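You operate a simulated robot arm through the tools that you are given. There is no shell and no other tool.

Carry out the task below with a simulated robot arm. There is one attempt and no reset: what you move stays moved.

Task
Pour lime juice into the cream to its line and whisk it even.
Fine: the line in the yellow bowl; no spill; cup and whisk go back. Set down upright: clear measuring cup, whisk.

Only the result counts: the job must be done as asked and must still hold three seconds after the hand-in. Knocking over, shifting, dropping, spilling or breaking anything else fails it.

Robot
A 6-joint arm with a two-finger parallel gripper, fixed in place. Base frame: the origin is at the foot of the arm, x ahead of it, y to its left, z up; the work surface is at about z = 880. Lengths are in mm, angles in rad, forces in N, time in s.
With the tool pointing down near the work surface it reaches from about 280 to 800 mm from the base axis. Its first joint turns from -2.897 to 2.897 rad. Payload 3.43 kg.
Tool frame: the origin (TCP) lies between the finger pads and is the grasp point; the fingertips stand 34 mm ahead of it; z points along the fingers, y is the line along which they close. The gripper opens to 128 mm. The fingers are 24 mm wide and 12 mm thick; the gripper's body (48 by 130 mm) begins 96 mm behind the TCP.
Orientation is told as [roll, pitch, yaw] about the base's x, y, z axes, in that order, counted from this pose: with the fingers straight down and closing along the base's y, the tool's x points along the base's -x, its y along +y and its z along -z.

Tools
- The arm moves only by the tool jog_arm. Its argument "moves" is a list of rows, each an object (a shift or turn left out is 0, a gripper value left out holds the last) with "travel": the shift along the base's x, y, z in units of 300 mm (1.0 is 300 mm), a list of three; "delta_rot": the turn, a rotation vector about the base's x, y, z in units of 120 degrees (1.0 is 120 degrees), a list of three; "grip": the gripper command, from -1 (shut) to 1 (fully open), values between in proportion. In form: [{"travel": [tx, ty, tz], "delta_rot": [wx, wy, wz], "grip": grip}, ...]. A call has 1 to 20 rows; each row is the pose to reach, as a shift and turn from the pose commanded when the call began. A call with a number of a shift or a turn outside -1 to 1 is refused whole. Rows are played at 5 a second. More than 50 mm and 0.15 rad between two rows, or a gripper value outside its range, and nothing of the call is played. Where a pose cannot be reached the arm comes as near as it can. A force on the tool above 40 N (or 10 N above the force at the start of the call, whichever is more), or a blocked arm, ends the call early, and 0.2 s more pass. The fingers move at their own pace (about 45 mm/s each) and stop on an object; they squeeze with about 28 N. The grip force told is the motor's: it shows also when the fingers shut on nothing. Time passes only in rows, and 0.2 s behind the last, so rows that repeat a pose let the fingers close. It gives the time, the measured TCP pose, the force on the tool (base axes), the opening and the grip force at its end, in the units of the frame above (readings bear some noise), with the torque about the TCP (base axes, N m) and any sound that the robot's microphone picked up.
- Cameras (640 x 400 px; columns grow to the right, rows downward): "scene" is fixed at [220, -501.4, 1488.9]; the picture's right is [0.76, -0.65, 0.00], its down [-0.40, -0.46, -0.79] and it looks along [0.52, 0.60, -0.61] (base axes); focal length 315 px, centre (320, 200). "wrist" rides on the gripper at [76, -11, -160] in the tool frame; the picture's right is [0.15, 0.99, 0.00], its down [-0.88, 0.13, -0.46] and it looks along [-0.45, 0.07, 0.89] (tool axes); focal length 234 px, centre (320, 200). There is no depth. A picture from a camera that has moved, and an enlarged one, comes with that camera's place and axes in the base frame and with its lens.
- snapshot(camera): a new picture of that camera. The clock stands still meanwhile.
- enlarge(camera, box): a new picture of the part [left, top, right, bottom] of that camera's present view, enlarged. The clock stands still meanwhile.
- sign_off(): hands the job in; it is judged then, once.

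Places have to be worked out from the pictures, the camera data and where the tool is seen. Open the gripper and draw the arm clear of the work before you hand the job in, unless the task says otherwise.

The tools are called after "Emit:" as a command line: name --argument value ..., lists and objects as JSON in quotes. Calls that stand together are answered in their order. jog_arm: Moves the arm, as the interface text tells. Its arguments: {"type":"object","properties":{"moves":{"type":"array"}},"required":["moves"]} The other tools are called the same way: snapshot (camera) takes a picture; enlarge (camera, box) takes an enlarged picture of a part of a camera's view; sign_off () hands the job in.

At the start:

```text
clock: 0.0
eef_pos: [424.9, -23.7, 1220.5]
orientation: [0.001, 0.0, 0.001]
wrist_force: [0.2, 0.1, -0.3]
moment: [-0.03, -0.01, 0.01]
gripper_width: 128.0
finger_force: 0.1
```

scene: 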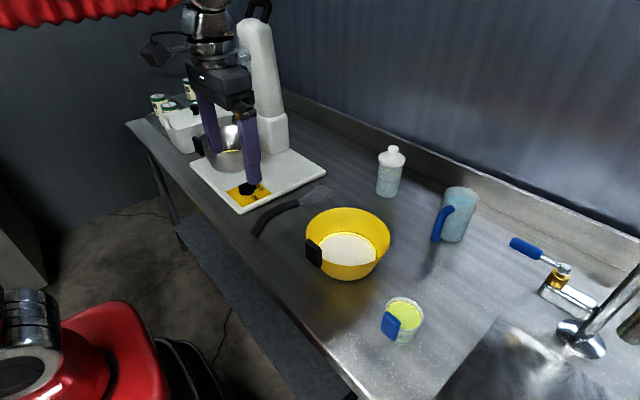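
wrist: 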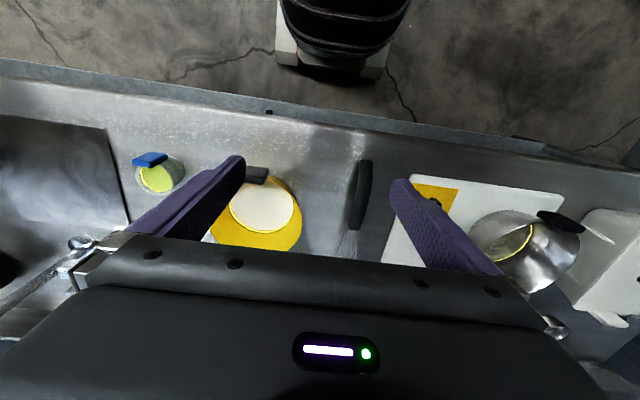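

I start by looking closer at the bowl, the cup and the whisk to find where they are.

Emit:
enlarge --camera "scene" --box '[230, 160, 450, 360]'

Emit:
enlarge --camera "scene" --box '[290, 190, 410, 290]'

Emit:
enlarge --camera "scene" --box '[360, 280, 440, 350]'

Emit:
enlarge --camera "wrist" --box '[100, 120, 400, 280]'

```text
2.00 times, centred on (340, 260) of scene
camera zoom: at [220.0, -501.4, 1488.9], right [0.76, -0.65, 0.0], down [-0.4, -0.46, -0.79], along [0.52, 0.6, -0.61], focal length 629 px, centre (280, 80)
```

zoom: 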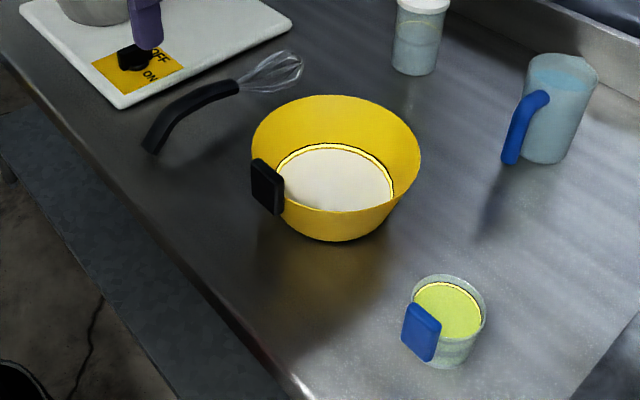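

```text
4.00 times, centred on (350, 240) of scene
camera zoom: at [220.0, -501.4, 1488.9], right [0.76, -0.65, 0.0], down [-0.4, -0.46, -0.79], along [0.52, 0.6, -0.61], focal length 1259 px, centre (200, 40)
```

zoom: 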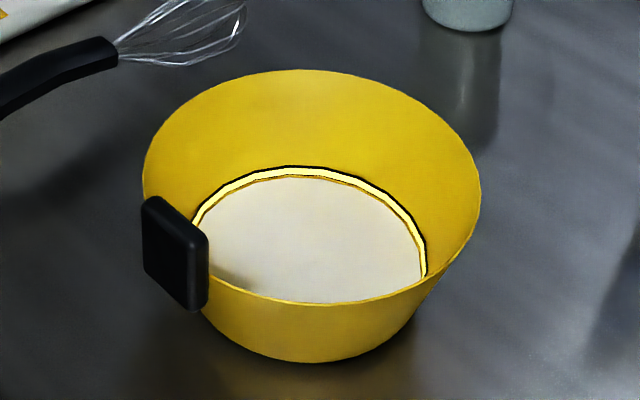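

```text
5.71 times, centred on (400, 315) of scene
camera zoom: at [220.0, -501.4, 1488.9], right [0.76, -0.65, 0.0], down [-0.4, -0.46, -0.79], along [0.52, 0.6, -0.61], focal length 1798 px, centre (-137, -457)
```

zoom: 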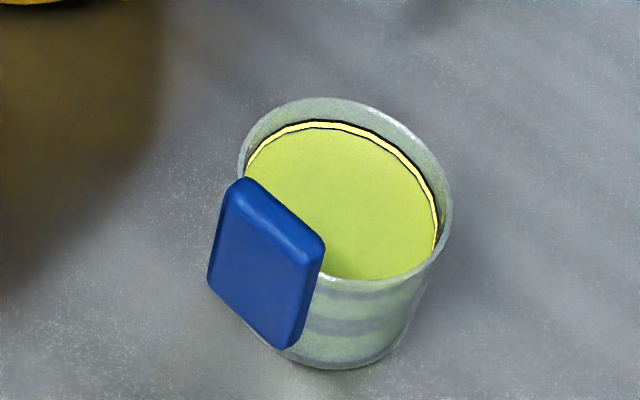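

```text
2.13 times, centred on (250, 200) of wrist
camera zoom: at [349.2, -37.0, 1380.3], right [-0.15, 0.99, 0.0], down [0.88, 0.13, 0.46], along [0.45, 0.07, -0.89], focal length 500 px, centre (469, 200)
```

zoom: 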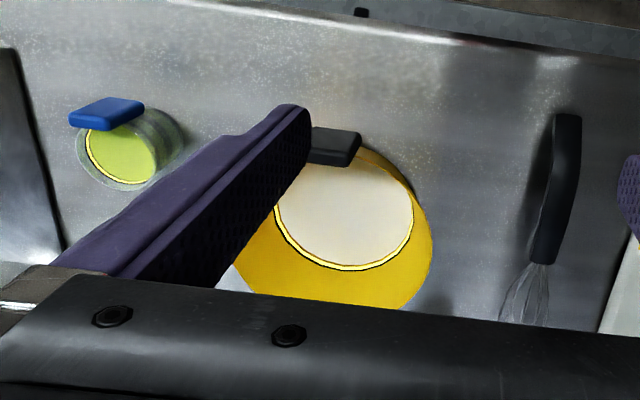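

The cup seems to be near (576, -341), the bowl near (627, -133) and the whisk lies on the +y side of the bowl. I move the wrist camera over the cup for a closer look.

Emit:
jog_arm --moves '[{"travel": [0.03, -0.125, -0.05]}, {"travel": [0.06, -0.25, -0.1]}, {"travel": [0.09, -0.375, -0.15]}, {"travel": [0.12, -0.5, -0.2]}, {"travel": [0.15, -0.625, -0.25]}, {"travel": [0.18, -0.75, -0.3]}, {"travel": [0.21, -0.875, -0.35]}, {"travel": [0.24, -1.0, -0.4]}, {"travel": [0.24, -1.0, -0.4]}]'

Emit:
snapshot --camera "wrist"

Emit:
snapshot --camera "scene"

```text
clock: 2.0
eef_pos: [495.3, -321.8, 1099.0]
orientation: [0.0, -0.002, 0.0]
wrist_force: [0.3, -0.1, 0.0]
moment: [0.01, 0.0, 0.0]
gripper_width: 128.1
finger_force: 0.1
```

```text
taken
camera wrist: at [420.8, -335.0, 1259.4], right [-0.15, 0.99, 0.0], down [0.88, 0.13, 0.46], along [0.45, 0.07, -0.89], focal length 234 px, centre (320, 200)
```

wrist: 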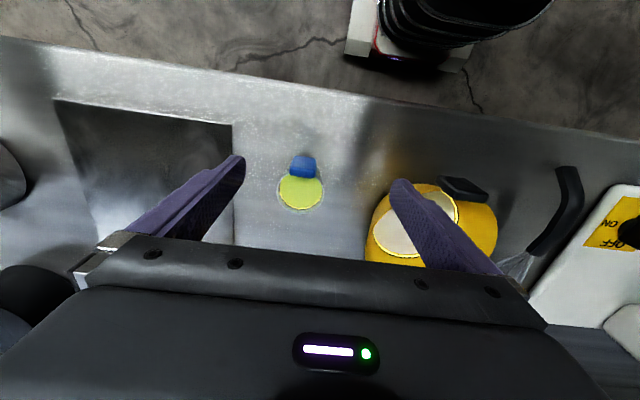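

```text
taken
```

scene: 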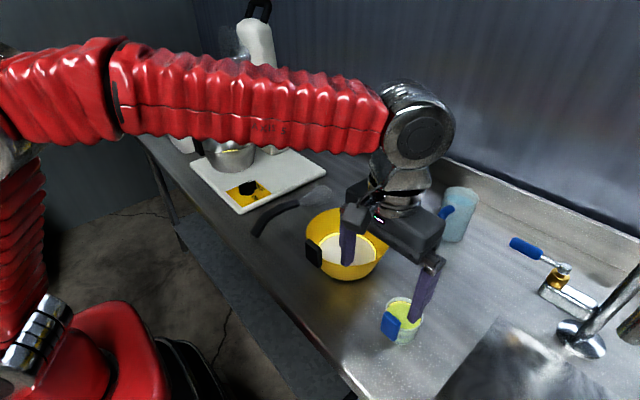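

The cup is now near the centre of the wrist view; I enlarge it to measure its rim, bottom and handle.

Emit:
enlarge --camera "wrist" --box '[250, 135, 350, 235]'

Emit:
enlarge --camera "wrist" --box '[350, 140, 590, 290]'

Emit:
enlarge --camera "scene" --box '[360, 280, 440, 350]'

```text
4.00 times, centred on (300, 185) of wrist
camera zoom: at [420.8, -335.0, 1259.4], right [-0.15, 0.99, 0.0], down [0.88, 0.13, 0.46], along [0.45, 0.07, -0.89], focal length 937 px, centre (400, 260)
```

zoom: 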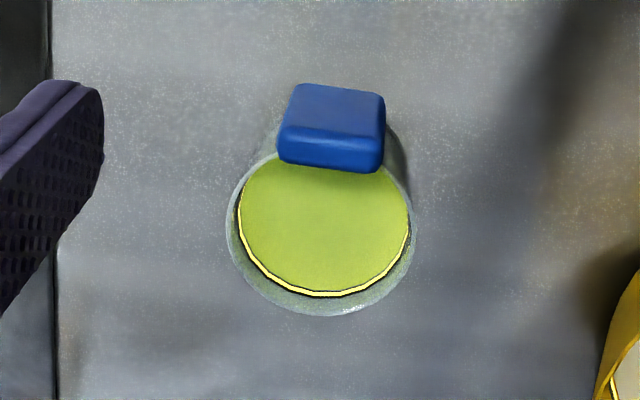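

```text
2.67 times, centred on (470, 215) of wrist
camera zoom: at [420.8, -335.0, 1259.4], right [-0.15, 0.99, 0.0], down [0.88, 0.13, 0.46], along [0.45, 0.07, -0.89], focal length 624 px, centre (-80, 160)
```

zoom: 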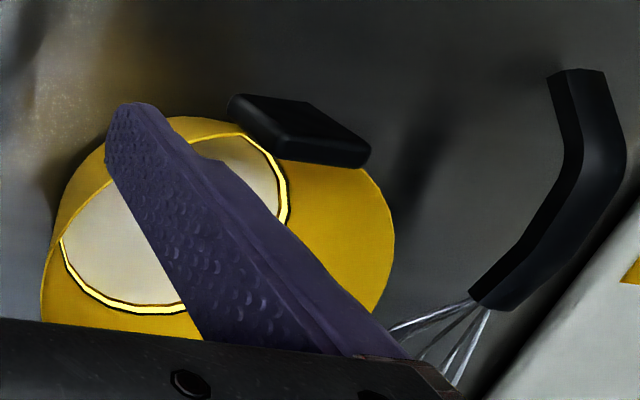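

```text
5.71 times, centred on (400, 315) of scene
camera zoom: at [220.0, -501.4, 1488.9], right [0.76, -0.65, 0.0], down [-0.4, -0.46, -0.79], along [0.52, 0.6, -0.61], focal length 1798 px, centre (-137, -457)
```

zoom: 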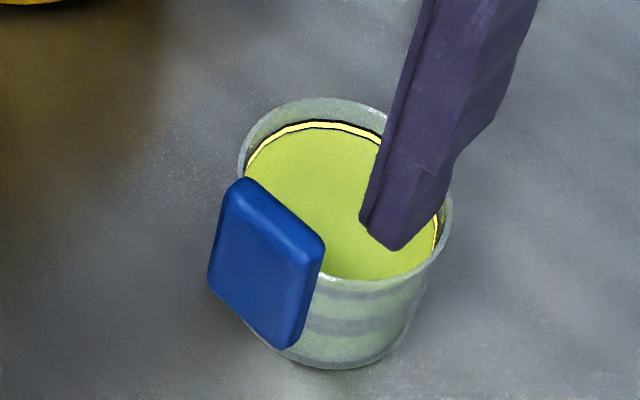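

The handle geometry is badly conditioned from this side, so I move the camera straight above the cup for a top-down view.

Emit:
jog_arm --moves '[{"travel": [0.13, 0, 0]}, {"travel": [0.26, 0, 0]}, {"travel": [0.39, 0, 0]}, {"travel": [0.5, -0.03, 0]}, {"travel": [0.5, -0.03, 0]}]'

Emit:
snapshot --camera "wrist"

Emit:
enlarge --camera "wrist" --box '[260, 40, 380, 140]'

Emit:
enlarge --camera "scene" --box '[360, 280, 440, 350]'

```text
clock: 3.2
eef_pos: [646.2, -335.7, 1099.0]
orientation: [0.001, 0.003, 0.001]
wrist_force: [-0.3, -0.5, -0.8]
moment: [0.01, 0.04, -0.02]
gripper_width: 128.0
finger_force: 0.0
```

```text
taken
camera wrist: at [571.4, -347.7, 1259.6], right [-0.15, 0.99, 0.0], down [0.88, 0.13, 0.45], along [0.45, 0.07, -0.89], focal length 234 px, centre (320, 200)
```

wrist: 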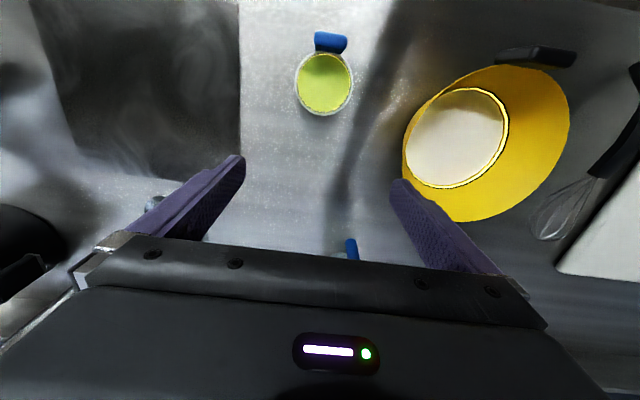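

```text
4.00 times, centred on (320, 90) of wrist
camera zoom: at [571.4, -347.7, 1259.6], right [-0.15, 0.99, 0.0], down [0.88, 0.13, 0.45], along [0.45, 0.07, -0.89], focal length 937 px, centre (320, 640)
```

zoom: 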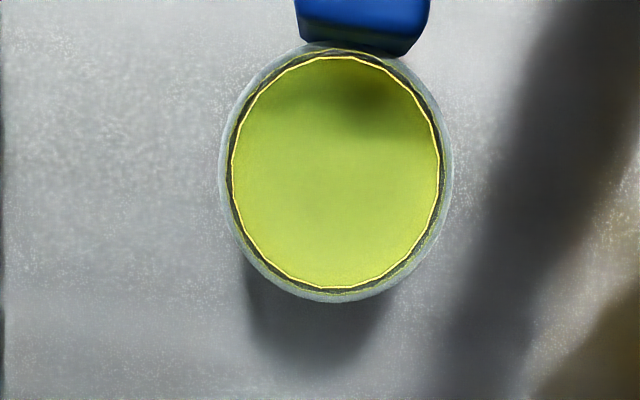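

```text
5.71 times, centred on (400, 315) of scene
camera zoom: at [220.0, -501.4, 1488.9], right [0.76, -0.65, 0.0], down [-0.4, -0.46, -0.79], along [0.52, 0.6, -0.61], focal length 1798 px, centre (-137, -457)
```

zoom: 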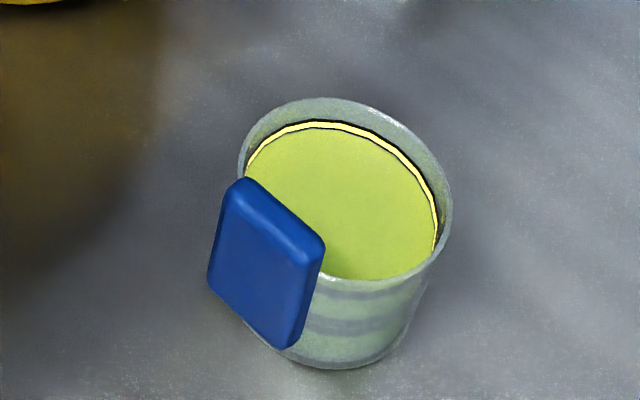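

The rim centre comes out at about (577, -342, 934), radius about 36-37, with the handle rising above the rim on the -x side. I enlarge the handle itself in this top-down view.

Emit:
enlarge --camera "wrist" --box '[280, 10, 380, 73]'

Emit:
enlarge --camera "wrist" --box '[380, 30, 640, 250]'

```text
6.35 times, centred on (330, 42) of wrist
camera zoom: at [571.4, -347.7, 1259.6], right [-0.15, 0.99, 0.0], down [0.88, 0.13, 0.45], along [0.45, 0.07, -0.89], focal length 1487 px, centre (256, 1206)
```

zoom: 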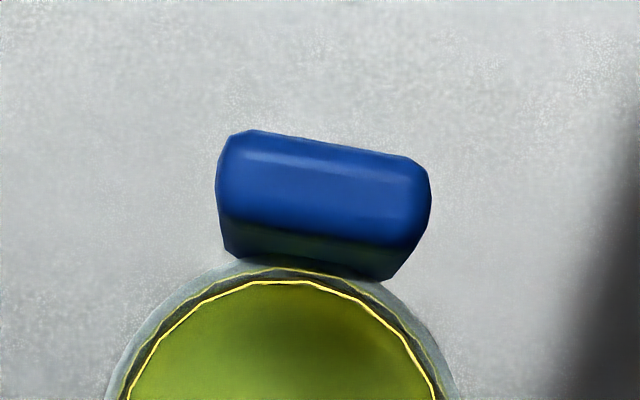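

```text
1.82 times, centred on (510, 140) of wrist
camera zoom: at [571.4, -347.7, 1259.6], right [-0.15, 0.99, 0.0], down [0.88, 0.13, 0.45], along [0.45, 0.07, -0.89], focal length 426 px, centre (-26, 309)
```

zoom: 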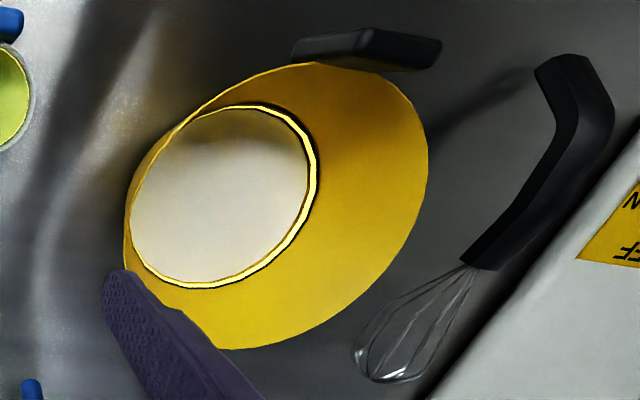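

The handle is a block about 13 x 36 x 44 mm centred near (533, -342, 939), with flat faces toward ±y. Now I move the camera over the bowl and then the whisk to note their starting poses.

Emit:
jog_arm --moves '[{"travel": [0.0, 0.15, 0]}, {"travel": [0.0, 0.3, 0]}, {"travel": [0.0, 0.45, 0]}, {"travel": [0.0, 0.6, 0]}, {"travel": [0.0, 0.7, 0]}, {"travel": [0.0, 0.7, 0]}]'

Emit:
snapshot --camera "wrist"

Emit:
enlarge --camera "wrist" --box '[210, 0, 460, 156]'

```text
clock: 4.6
eef_pos: [648.8, -124.0, 1099.4]
orientation: [0.001, 0.0, 0.002]
wrist_force: [0.1, 0.4, 0.4]
moment: [0.0, -0.01, 0.0]
gripper_width: 128.0
finger_force: 0.0
```

```text
taken
camera wrist: at [573.3, -137.2, 1259.0], right [-0.15, 0.99, 0.0], down [0.88, 0.13, 0.46], along [0.45, 0.07, -0.89], focal length 234 px, centre (320, 200)
```

wrist: 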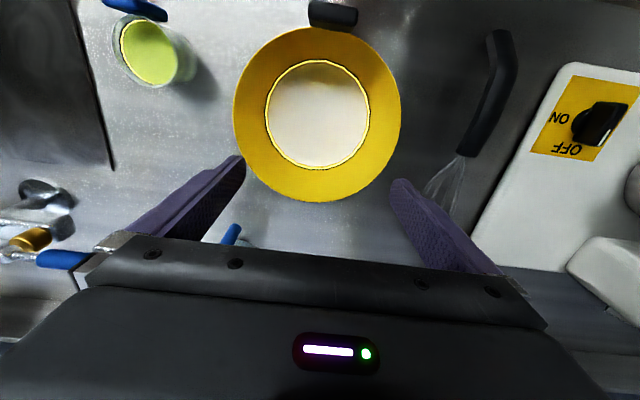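

```text
2.56 times, centred on (335, 78) of wrist
camera zoom: at [573.3, -137.2, 1259.0], right [-0.15, 0.99, 0.0], down [0.88, 0.13, 0.46], along [0.45, 0.07, -0.89], focal length 600 px, centre (282, 512)
```

zoom: 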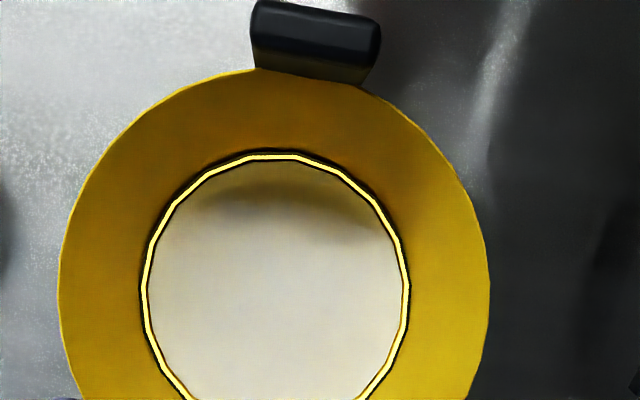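

The bowl centre comes out near (627, -134), rim radius about 101 at z≈960, bowl handle on its -x side. I enlarge the line and cream edge to see how far the level is below the line.

Emit:
enlarge --camera "wrist" --box '[255, 50, 315, 90]'

Emit:
enlarge --camera "wrist" --box '[295, 140, 355, 180]'

Emit:
enlarge --camera "scene" --box '[325, 225, 385, 265]'

Emit:
enlarge --camera "scene" --box '[240, 170, 350, 245]'

```text
10.00 times, centred on (285, 70) of wrist
camera zoom: at [573.3, -137.2, 1259.0], right [-0.15, 0.99, 0.0], down [0.88, 0.13, 0.46], along [0.45, 0.07, -0.89], focal length 2342 px, centre (670, 1500)
```

zoom: 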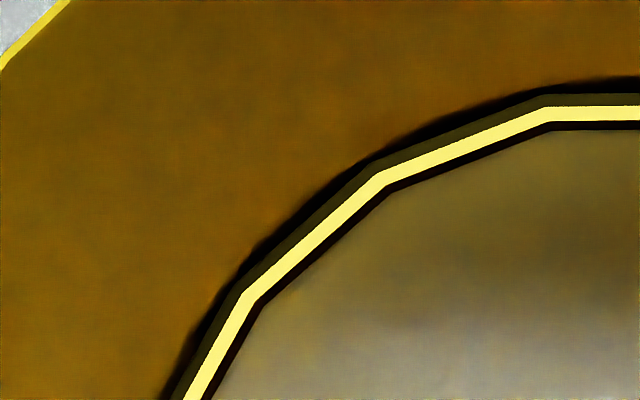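

```text
10.00 times, centred on (325, 160) of wrist
camera zoom: at [573.3, -137.2, 1259.0], right [-0.15, 0.99, 0.0], down [0.88, 0.13, 0.46], along [0.45, 0.07, -0.89], focal length 2342 px, centre (270, 600)
```

zoom: 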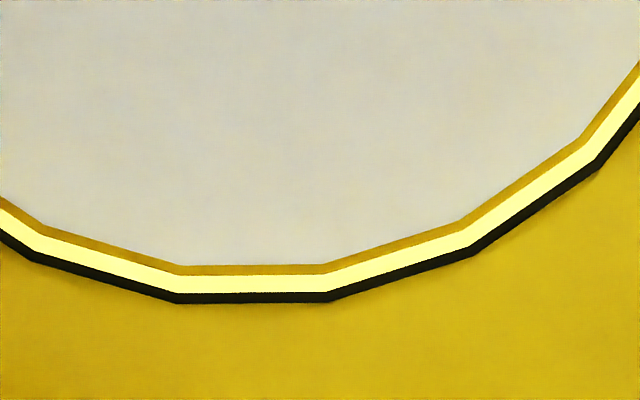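

```text
10.00 times, centred on (355, 245) of scene
camera zoom: at [220.0, -501.4, 1488.9], right [0.76, -0.65, 0.0], down [-0.4, -0.46, -0.79], along [0.52, 0.6, -0.61], focal length 3147 px, centre (-30, -250)
```

zoom: 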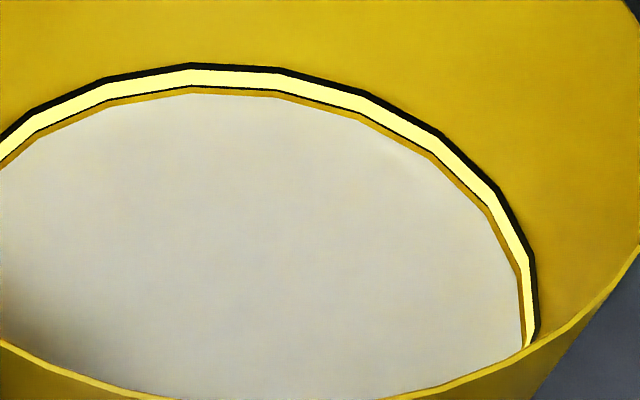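

```text
5.33 times, centred on (295, 208) of scene
camera zoom: at [220.0, -501.4, 1488.9], right [0.76, -0.65, 0.0], down [-0.4, -0.46, -0.79], along [0.52, 0.6, -0.61], focal length 1678 px, centre (453, 160)
```

zoom: 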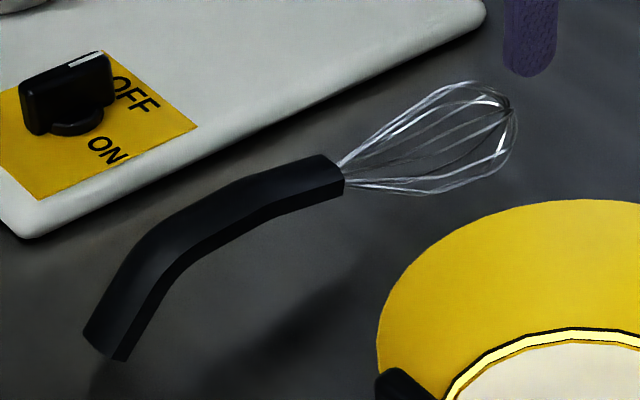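

The cream is about 5 mm below the middle of the yellow stripe, so roughly 90-100 ml is needed. Now I look at the whisk from above.

Emit:
jog_arm --moves '[{"travel": [0.0, 0.15, 0]}, {"travel": [0.0, 0.3, 0]}, {"travel": [0.0, 0.45, 0]}, {"travel": [0.0, 0.6, 0]}, {"travel": [0.0, 0.75, 0]}, {"travel": [0.0, 0.75, 0]}]'

Emit:
snapshot --camera "wrist"

Emit:
enlarge --camera "wrist" --box '[240, 0, 440, 125]'

Emit:
enlarge --camera "wrist" --box '[240, 90, 440, 215]'

```text
clock: 6.0
eef_pos: [649.5, 101.8, 1100.2]
orientation: [0.0, 0.0, 0.0]
wrist_force: [-0.6, -0.1, 0.4]
moment: [0.0, 0.01, -0.01]
gripper_width: 128.3
finger_force: 0.0
```

```text
taken
camera wrist: at [575.2, 88.7, 1261.2], right [-0.15, 0.99, 0.0], down [0.88, 0.13, 0.46], along [0.45, 0.07, -0.89], focal length 234 px, centre (320, 200)
```

wrist: 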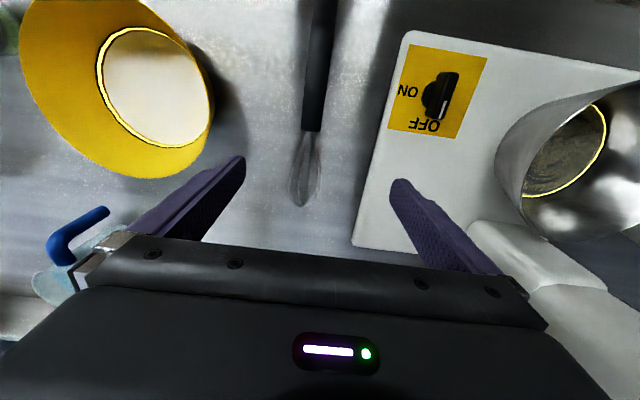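

```text
3.20 times, centred on (340, 62) of wrist
camera zoom: at [575.2, 88.7, 1261.2], right [-0.15, 0.99, 0.0], down [0.88, 0.13, 0.46], along [0.45, 0.07, -0.89], focal length 749 px, centre (256, 640)
```

zoom: 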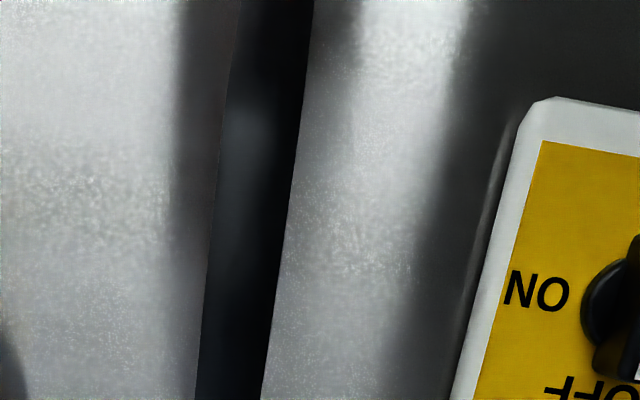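

```text
3.20 times, centred on (340, 152) of wrist
camera zoom: at [575.2, 88.7, 1261.2], right [-0.15, 0.99, 0.0], down [0.88, 0.13, 0.46], along [0.45, 0.07, -0.89], focal length 749 px, centre (256, 352)
```

zoom: 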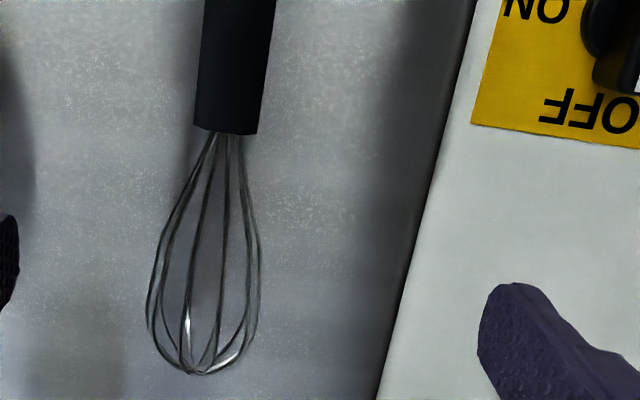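

The whisk lies along +x at y≈87: handle main section x≈545–640 at z≈925 (about 27 mm wide), far end resting near x≈490, head tip near x≈779. I first do the cup: I travel back above its handle at (528, -342).

Emit:
jog_arm --moves '[{"travel": [-0.03, -0.14, 0]}, {"travel": [-0.06, -0.28, 0]}, {"travel": [-0.1, -0.42, 0]}, {"travel": [-0.14, -0.56, 0]}, {"travel": [-0.18, -0.7, 0]}, {"travel": [-0.22, -0.85, 0]}, {"travel": [-0.25, -1.0, 0]}, {"travel": [-0.25, -1.0, 0]}]'

Emit:
jog_arm --moves '[{"travel": [-0.05, -0.14, 0]}, {"travel": [-0.1, -0.28, 0]}, {"travel": [-0.15, -0.42, 0]}, {"travel": [-0.15, -0.48, -0.1]}, {"travel": [-0.15, -0.48, -0.2]}, {"travel": [-0.15, -0.48, -0.2]}]'

Emit:
snapshot --camera "wrist"

Emit:
enlarge --camera "scene" --box '[340, 240, 460, 350]'

```text
clock: 7.8
eef_pos: [569.2, -200.9, 1101.0]
orientation: [0.002, 0.001, 0.001]
wrist_force: [-0.3, 0.5, 0.6]
moment: [-0.01, -0.01, -0.02]
gripper_width: 128.1
finger_force: 0.0
```

```text
clock: 9.2
eef_pos: [526.9, -342.5, 1039.7]
orientation: [0.0, -0.001, 0.002]
wrist_force: [-0.1, 0.4, 0.2]
moment: [0.0, -0.02, -0.01]
gripper_width: 128.1
finger_force: 0.0
```

```text
taken
camera wrist: at [451.6, -356.1, 1200.5], right [-0.15, 0.99, 0.0], down [0.88, 0.13, 0.46], along [0.45, 0.07, -0.89], focal length 234 px, centre (320, 200)
```

wrist: 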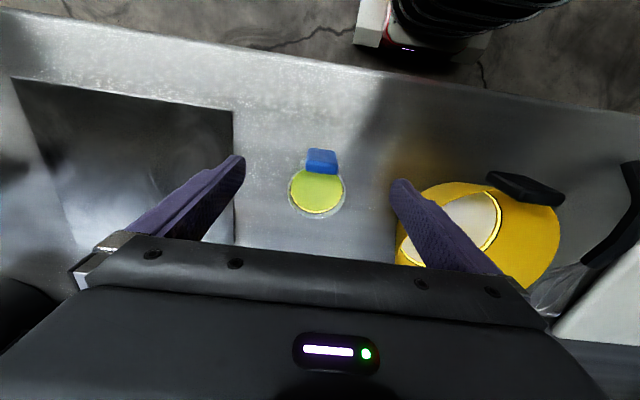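

```text
3.64 times, centred on (400, 295) of scene
camera zoom: at [220.0, -501.4, 1488.9], right [0.76, -0.65, 0.0], down [-0.4, -0.46, -0.79], along [0.52, 0.6, -0.61], focal length 1144 px, centre (29, -146)
```

zoom: 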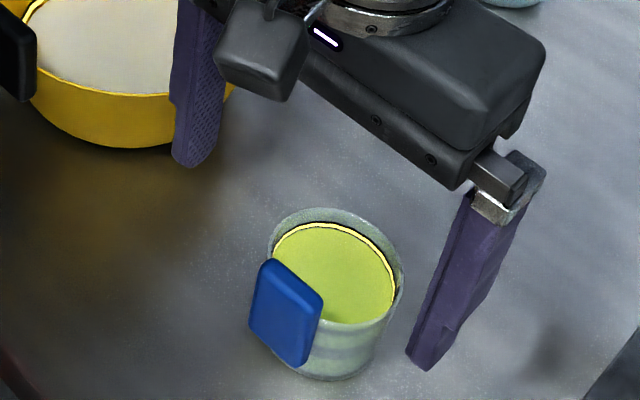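

The gripper is centred over the handle in y and at x≈527. I descend to z≈940 and look before closing.

Emit:
jog_arm --moves '[{"travel": [0, 0, -0.1]}, {"travel": [0, 0, -0.2]}, {"travel": [0, 0, -0.27]}, {"travel": [0, 0, -0.333]}, {"travel": [0, 0, -0.333], "grip": 0.2}, {"travel": [0, 0, -0.333], "grip": 0.0}, {"travel": [0, 0, -0.333], "grip": 0.0}]'

Emit:
enlarge --camera "scene" --box '[340, 240, 460, 350]'

Emit:
enlarge --camera "wrist" --box '[220, 120, 420, 245]'

```text
clock: 10.8
eef_pos: [525.3, -340.8, 941.4]
orientation: [0.001, -0.001, 0.001]
wrist_force: [0.7, 1.1, -0.2]
moment: [0.03, -0.03, 0.0]
gripper_width: 63.9
finger_force: 0.0
```

```text
3.64 times, centred on (400, 295) of scene
camera zoom: at [220.0, -501.4, 1488.9], right [0.76, -0.65, 0.0], down [-0.4, -0.46, -0.79], along [0.52, 0.6, -0.61], focal length 1144 px, centre (29, -146)
```

zoom: 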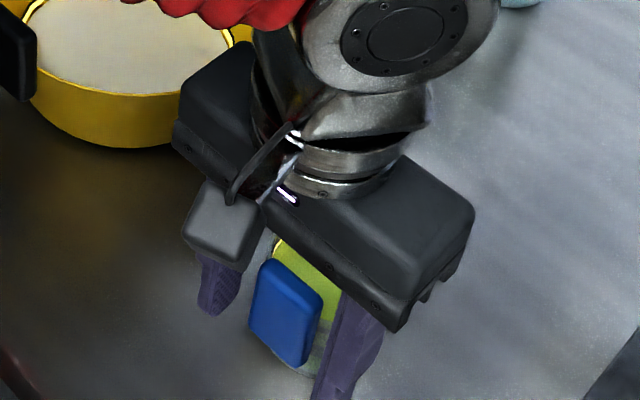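

```text
3.20 times, centred on (320, 182) of wrist
camera zoom: at [450.7, -354.2, 1102.4], right [-0.15, 0.99, 0.0], down [0.88, 0.13, 0.46], along [0.45, 0.07, -0.89], focal length 749 px, centre (320, 256)
```

zoom: 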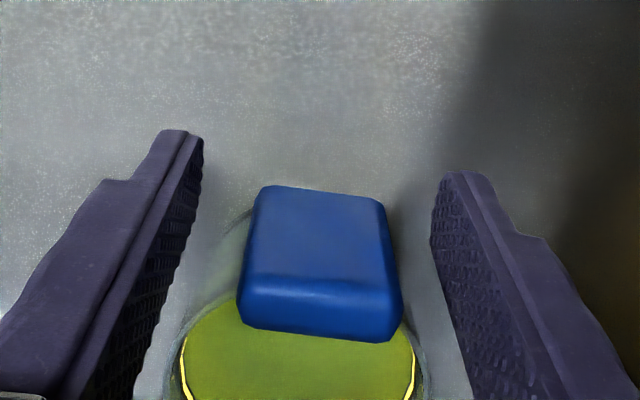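

The handle sits between the fingers, about 6 mm ahead of the TCP in x as planned. I close the gripper on it.

Emit:
jog_arm --moves '[{"travel": [0.005, 0, 0], "grip": 0.0}, {"travel": [0.005, 0, 0], "grip": -0.3}, {"travel": [0.005, 0, 0], "grip": -0.6}, {"travel": [0.005, 0, 0], "grip": -1}, {"travel": [0.005, 0, 0], "grip": -1}, {"travel": [0.005, 0, 0], "grip": -1}, {"travel": [0.005, 0, 0], "grip": -1}]'

Emit:
enlarge --camera "wrist" --box '[220, 120, 420, 245]'

```text
clock: 12.4
eef_pos: [527.6, -341.2, 943.9]
orientation: [0.001, -0.002, 0.0]
wrist_force: [1.1, -0.1, 0.1]
moment: [0.03, -0.01, -0.01]
gripper_width: 35.6
finger_force: 27.9
```

```text
3.20 times, centred on (320, 182) of wrist
camera zoom: at [452.5, -354.8, 1102.9], right [-0.15, 0.99, 0.0], down [0.88, 0.13, 0.46], along [0.45, 0.07, -0.89], focal length 749 px, centre (320, 256)
```

zoom: 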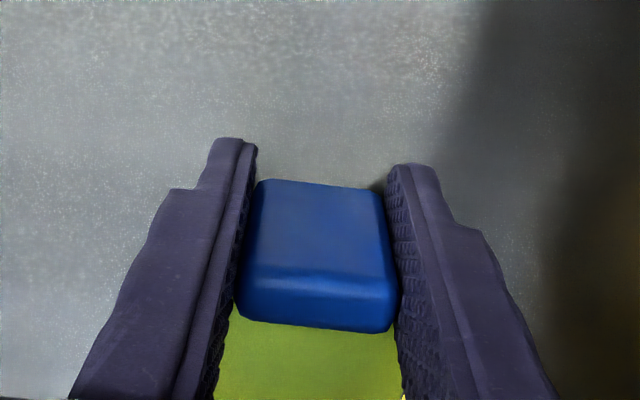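

Grip holds at 35.6 mm with full force. I lift slowly straight up to keep the juice calm and check the load.

Emit:
jog_arm --moves '[{"travel": [0, 0, 0.01]}, {"travel": [0, 0, 0.03]}, {"travel": [0, 0, 0.06]}, {"travel": [0, 0, 0.1]}, {"travel": [0, 0, 0.15]}, {"travel": [0, 0, 0.2]}, {"travel": [0, 0, 0.25]}, {"travel": [0, 0, 0.3]}, {"travel": [0, 0, 0.35]}, {"travel": [0, 0, 0.4]}, {"travel": [0, 0, 0.44]}, {"travel": [0, 0, 0.47]}, {"travel": [0, 0, 0.49]}, {"travel": [0, 0, 0.5]}, {"travel": [0, 0, 0.5]}]'

Emit:
snapshot --camera "wrist"

Emit:
snapshot --camera "scene"

```text
clock: 15.6
eef_pos: [526.5, -340.6, 1090.8]
orientation: [0.001, 0.001, 0.001]
wrist_force: [0.0, 0.4, -2.3]
moment: [0.03, 0.06, 0.0]
gripper_width: 35.4
finger_force: 28.0
```

```text
taken
camera wrist: at [452.4, -354.0, 1251.0], right [-0.15, 0.99, 0.0], down [0.88, 0.13, 0.46], along [0.45, 0.07, -0.89], focal length 234 px, centre (320, 200)
```

wrist: 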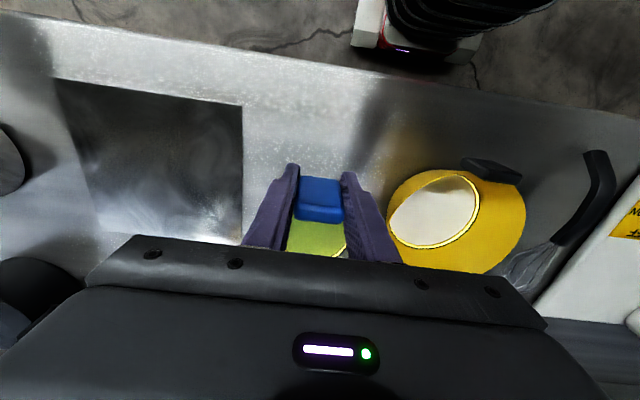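

```text
taken
```

scene: 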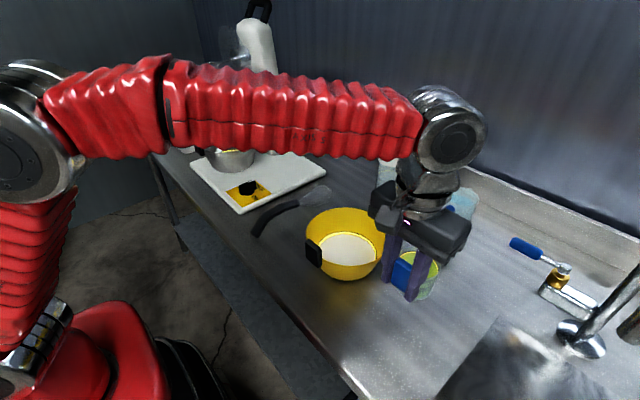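

The cup and juice weigh about 2.3 N and hang steady. I carry it slowly to the -y side of the bowl, keeping it level, and lower to TCP z≈1040.

Emit:
jog_arm --moves '[{"travel": [0.005, 0.015, 0]}, {"travel": [0.016, 0.045, 0]}, {"travel": [0.03, 0.085, 0]}, {"travel": [0.046, 0.13, 0]}, {"travel": [0.062, 0.18, 0]}, {"travel": [0.08, 0.23, 0]}, {"travel": [0.097, 0.28, 0]}, {"travel": [0.115, 0.33, 0]}, {"travel": [0.132, 0.38, 0]}, {"travel": [0.147, 0.42, 0]}, {"travel": [0.158, 0.455, 0]}, {"travel": [0.165, 0.473, 0]}, {"travel": [0.167, 0.48, 0]}, {"travel": [0.167, 0.48, -0.02]}, {"travel": [0.167, 0.48, -0.05]}, {"travel": [0.167, 0.48, -0.09]}, {"travel": [0.167, 0.48, -0.13]}, {"travel": [0.167, 0.48, -0.155]}, {"travel": [0.167, 0.48, -0.167]}, {"travel": [0.167, 0.48, -0.167]}]'

Emit:
snapshot --camera "wrist"

Emit:
snapshot --camera "scene"

Emit:
enlarge --camera "scene" --box '[290, 160, 450, 290]'

```text
clock: 19.8
eef_pos: [578.1, -196.8, 1041.4]
orientation: [0.001, -0.001, 0.0]
wrist_force: [-0.4, -0.1, -1.8]
moment: [0.01, 0.06, 0.02]
gripper_width: 35.0
finger_force: 28.0
```

```text
taken
camera wrist: at [503.4, -210.3, 1201.6], right [-0.15, 0.99, 0.0], down [0.88, 0.13, 0.46], along [0.45, 0.07, -0.89], focal length 234 px, centre (320, 200)
```

wrist: 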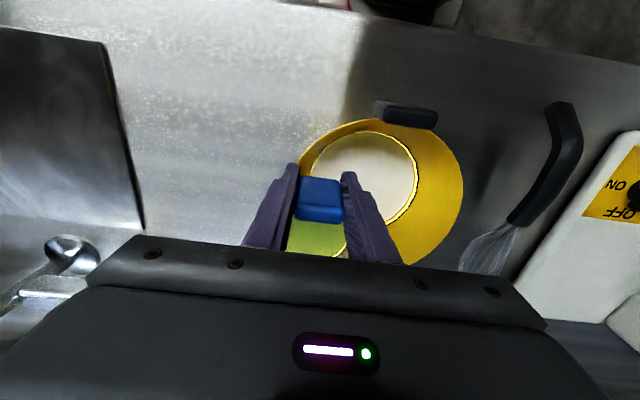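

```text
taken
```

scene: 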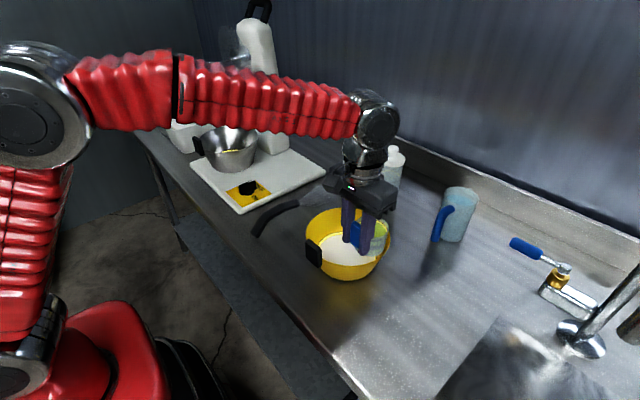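

```text
3.08 times, centred on (370, 225) of scene
camera zoom: at [220.0, -501.4, 1488.9], right [0.76, -0.65, 0.0], down [-0.4, -0.46, -0.79], along [0.52, 0.6, -0.61], focal length 968 px, centre (166, 123)
```

zoom: 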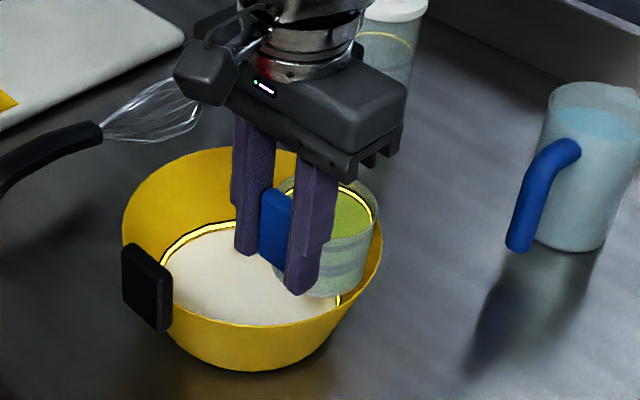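

The cup hangs over the -y half of the bowl. I now tilt it 15° toward +y (below my expected start of flow) and check the picture.

Emit:
jog_arm --moves '[{"delta_rot": [-0.015, 0, 0]}, {"delta_rot": [-0.035, 0, 0]}, {"delta_rot": [-0.055, 0, 0]}, {"delta_rot": [-0.075, 0, 0]}, {"delta_rot": [-0.095, 0, 0]}, {"delta_rot": [-0.11, 0, 0]}, {"delta_rot": [-0.12, 0, 0]}, {"delta_rot": [-0.125, 0, 0]}, {"delta_rot": [-0.125, 0, 0]}]'

Emit:
snapshot --camera "wrist"

Emit:
enlarge --camera "scene" --box '[290, 160, 450, 290]'

```text
clock: 21.8
eef_pos: [577.9, -199.6, 1040.4]
orientation: [-0.262, 0.001, -0.002]
wrist_force: [1.0, -0.4, -2.4]
moment: [0.0, 0.01, 0.02]
gripper_width: 35.3
finger_force: 28.0
```

```text
taken
camera wrist: at [503.5, -170.0, 1198.3], right [-0.15, 0.96, -0.26], down [0.88, 0.24, 0.41], along [0.45, -0.17, -0.88], focal length 234 px, centre (320, 200)
```

wrist: 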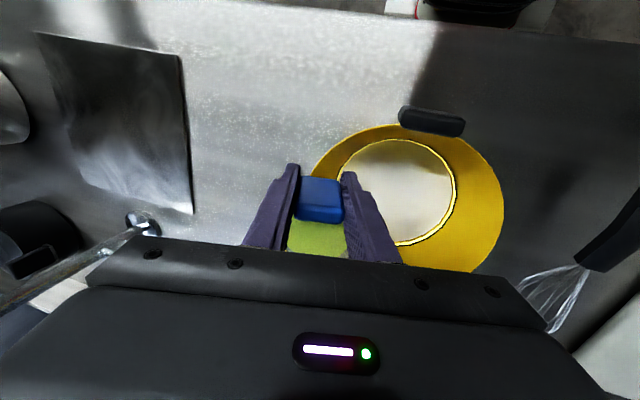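

```text
3.08 times, centred on (370, 225) of scene
camera zoom: at [220.0, -501.4, 1488.9], right [0.76, -0.65, 0.0], down [-0.4, -0.46, -0.79], along [0.52, 0.6, -0.61], focal length 968 px, centre (166, 123)
```

zoom: 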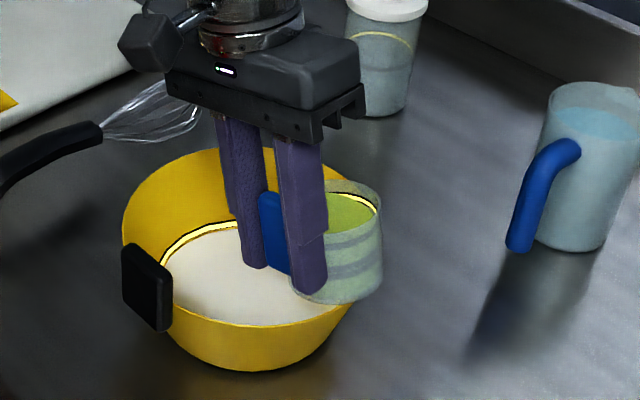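

Tilt is 15° and no flow yet; the cup bottom clears the bowl rim. I go on to 21° slowly and hold.

Emit:
jog_arm --moves '[{"delta_rot": [-0.01, 0, 0]}, {"delta_rot": [-0.02, 0, 0]}, {"delta_rot": [-0.03, 0, 0]}, {"delta_rot": [-0.04, 0, 0]}, {"delta_rot": [-0.05, 0, 0]}, {"delta_rot": [-0.05, 0, 0]}, {"delta_rot": [-0.05, 0, 0]}, {"delta_rot": [-0.05, 0, 0]}]'

Emit:
snapshot --camera "wrist"

Emit:
enlarge --camera "scene" --box '[290, 160, 450, 290]'

```text
clock: 23.6
eef_pos: [577.8, -196.0, 1040.4]
orientation: [-0.367, -0.002, -0.001]
wrist_force: [0.4, 0.2, -2.1]
moment: [0.02, 0.07, 0.01]
gripper_width: 35.2
finger_force: 28.1
```

```text
taken
camera wrist: at [503.0, -152.1, 1194.3], right [-0.15, 0.92, -0.35], down [0.88, 0.28, 0.38], along [0.45, -0.26, -0.86], focal length 234 px, centre (320, 200)
```

wrist: 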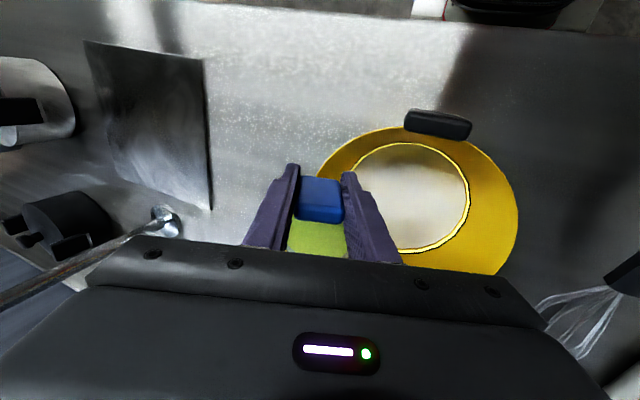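

```text
3.08 times, centred on (370, 225) of scene
camera zoom: at [220.0, -501.4, 1488.9], right [0.76, -0.65, 0.0], down [-0.4, -0.46, -0.79], along [0.52, 0.6, -0.61], focal length 968 px, centre (166, 123)
```

zoom: 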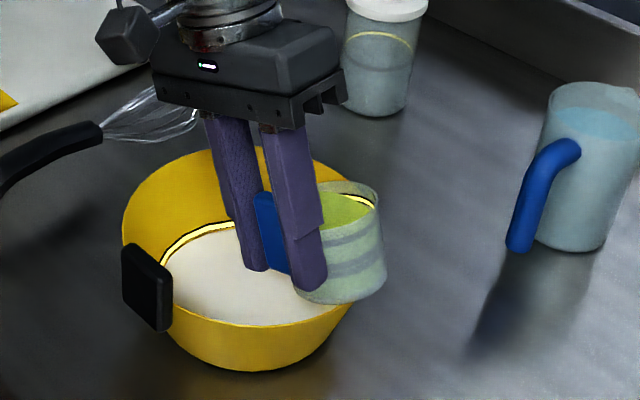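

No green is visible in the bowl yet at 21°. I continue to 26° in small steps and watch the bowl closely.

Emit:
jog_arm --moves '[{"delta_rot": [-0.008, 0, 0]}, {"delta_rot": [-0.016, 0, 0]}, {"delta_rot": [-0.024, 0, 0]}, {"delta_rot": [-0.032, 0, 0]}, {"delta_rot": [-0.04, 0, 0]}, {"delta_rot": [-0.04, 0, 0]}]'

Emit:
snapshot --camera "wrist"

Emit:
enlarge --camera "wrist" --box '[300, 110, 540, 260]'

Emit:
enlarge --camera "scene" --box '[310, 190, 430, 280]'

```text
clock: 25.0
eef_pos: [577.8, -198.2, 1040.4]
orientation: [-0.449, 0.0, 0.0]
wrist_force: [-0.1, 0.0, -2.3]
moment: [0.01, 0.09, 0.02]
gripper_width: 35.1
finger_force: 27.7
```

```text
taken
camera wrist: at [501.9, -140.9, 1189.7], right [-0.15, 0.89, -0.43], down [0.88, 0.32, 0.35], along [0.45, -0.33, -0.83], focal length 234 px, centre (320, 200)
```

wrist: 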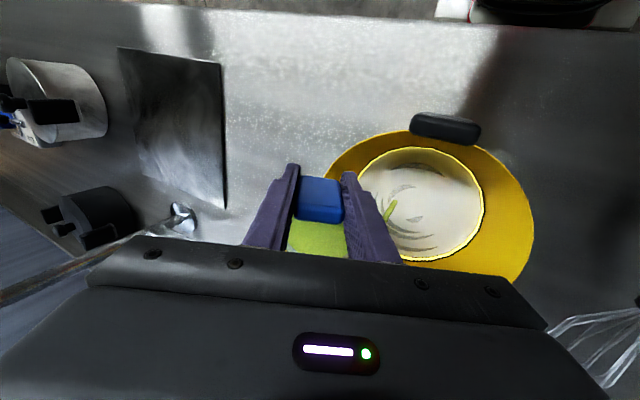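

```text
2.67 times, centred on (420, 185) of wrist
camera zoom: at [501.9, -140.9, 1189.7], right [-0.15, 0.89, -0.43], down [0.88, 0.32, 0.35], along [0.45, -0.33, -0.83], focal length 624 px, centre (53, 240)
```

zoom: 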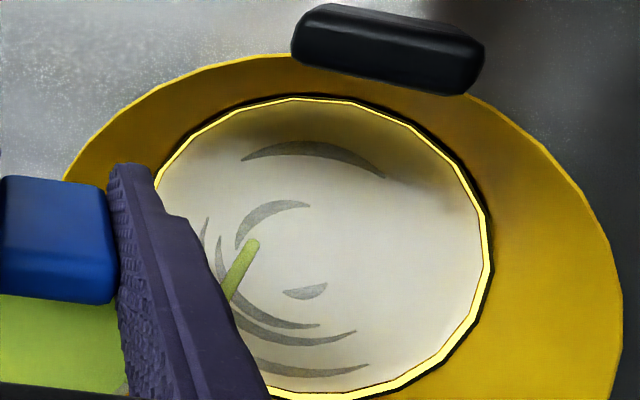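

```text
4.44 times, centred on (370, 235) of scene
camera zoom: at [220.0, -501.4, 1488.9], right [0.76, -0.65, 0.0], down [-0.4, -0.46, -0.79], along [0.52, 0.6, -0.61], focal length 1399 px, centre (98, 44)
```

zoom: 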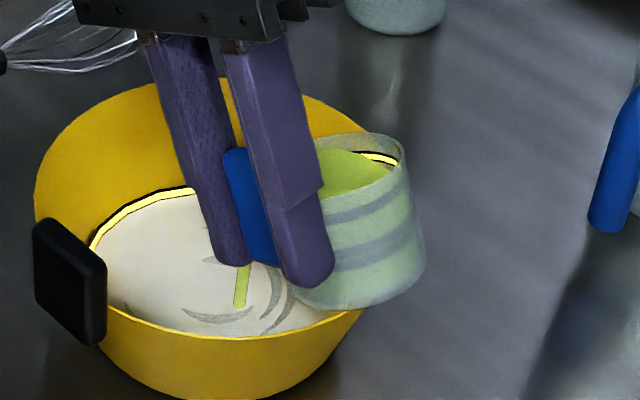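

Juice has started to flow and lands well inside the bowl. I hold here a few rows to see whether the flow settles.

Emit:
jog_arm --moves '[{"delta_rot": [0, 0, 0]}, {"delta_rot": [0, 0, 0]}, {"delta_rot": [0, 0, 0]}, {"delta_rot": [0, 0, 0]}]'

Emit:
enlarge --camera "wrist" --box '[300, 110, 540, 260]'

Emit:
enlarge --camera "scene" --box '[310, 190, 430, 280]'

```text
clock: 26.0
eef_pos: [577.3, -198.5, 1041.5]
orientation: [-0.45, 0.001, 0.0]
wrist_force: [0.1, 0.7, -2.2]
moment: [0.0, 0.06, 0.03]
gripper_width: 35.4
finger_force: 27.9
```

```text
2.67 times, centred on (420, 185) of wrist
camera zoom: at [501.9, -141.0, 1189.8], right [-0.15, 0.89, -0.43], down [0.88, 0.32, 0.35], along [0.45, -0.33, -0.83], focal length 624 px, centre (53, 240)
```

zoom: 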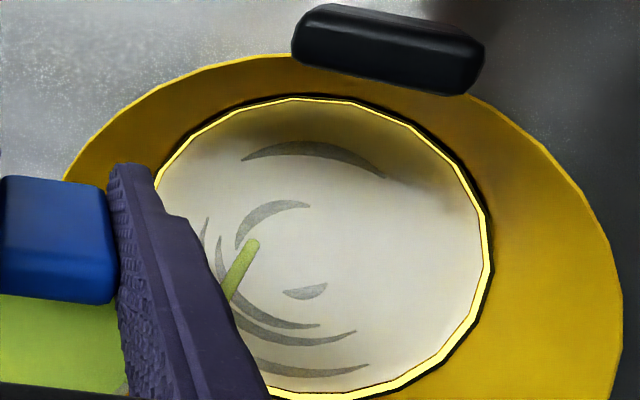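

```text
4.44 times, centred on (370, 235) of scene
camera zoom: at [220.0, -501.4, 1488.9], right [0.76, -0.65, 0.0], down [-0.4, -0.46, -0.79], along [0.52, 0.6, -0.61], focal length 1399 px, centre (98, 44)
```

zoom: 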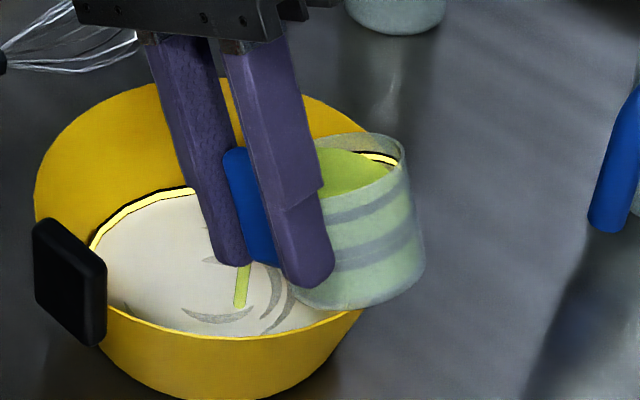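

The stream is a thin trickle at 25.7°. I tilt about 5° more in small steps and zoom on the line in between.

Emit:
jog_arm --moves '[{"delta_rot": [-0.006, 0, 0]}, {"delta_rot": [-0.012, 0, 0]}, {"delta_rot": [-0.018, 0, 0]}, {"delta_rot": [-0.024, 0, 0]}, {"delta_rot": [-0.03, 0, 0]}, {"delta_rot": [-0.036, 0, 0]}, {"delta_rot": [-0.04, 0, 0]}, {"delta_rot": [-0.04, 0, 0]}]'

Emit:
enlarge --camera "wrist" --box '[300, 110, 540, 260]'

Emit:
enlarge --camera "wrist" --box '[440, 170, 500, 210]'

Emit:
enlarge --camera "scene" --box '[320, 220, 365, 250]'

```text
clock: 27.8
eef_pos: [579.1, -197.5, 1039.7]
orientation: [-0.534, 0.0, 0.0]
wrist_force: [-0.2, 0.5, -1.9]
moment: [0.0, 0.06, 0.03]
gripper_width: 34.9
finger_force: 27.9
```

```text
2.67 times, centred on (420, 185) of wrist
camera zoom: at [503.4, -128.0, 1183.8], right [-0.15, 0.85, -0.5], down [0.88, 0.34, 0.33], along [0.45, -0.4, -0.8], focal length 624 px, centre (53, 240)
```

zoom: 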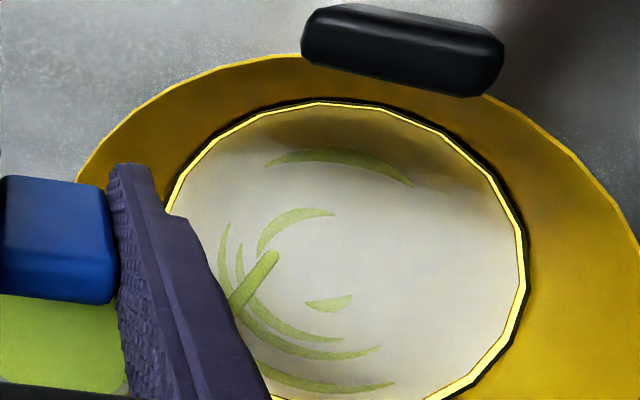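

```text
10.00 times, centred on (470, 190) of wrist
camera zoom: at [503.4, -128.0, 1183.8], right [-0.15, 0.85, -0.5], down [0.88, 0.34, 0.33], along [0.45, -0.4, -0.8], focal length 2342 px, centre (-1180, 300)
```

zoom: 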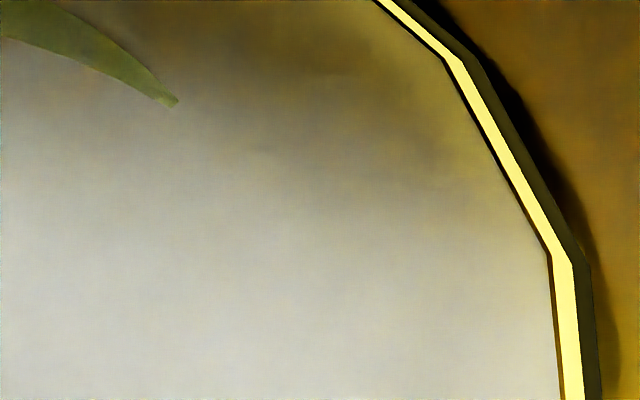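

```text
13.33 times, centred on (342, 235) of scene
camera zoom: at [220.0, -501.4, 1488.9], right [0.76, -0.65, 0.0], down [-0.4, -0.46, -0.79], along [0.52, 0.6, -0.61], focal length 4196 px, centre (20, -267)
```

zoom: 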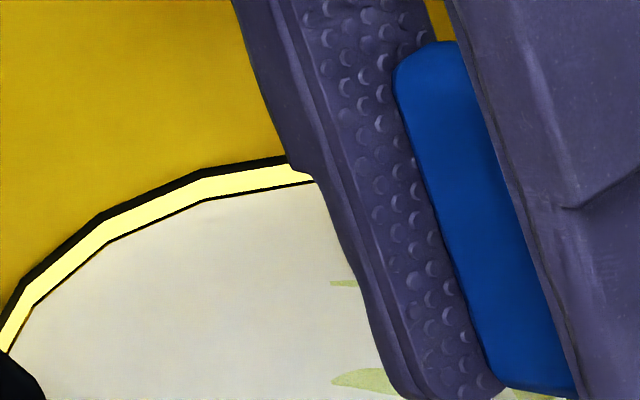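

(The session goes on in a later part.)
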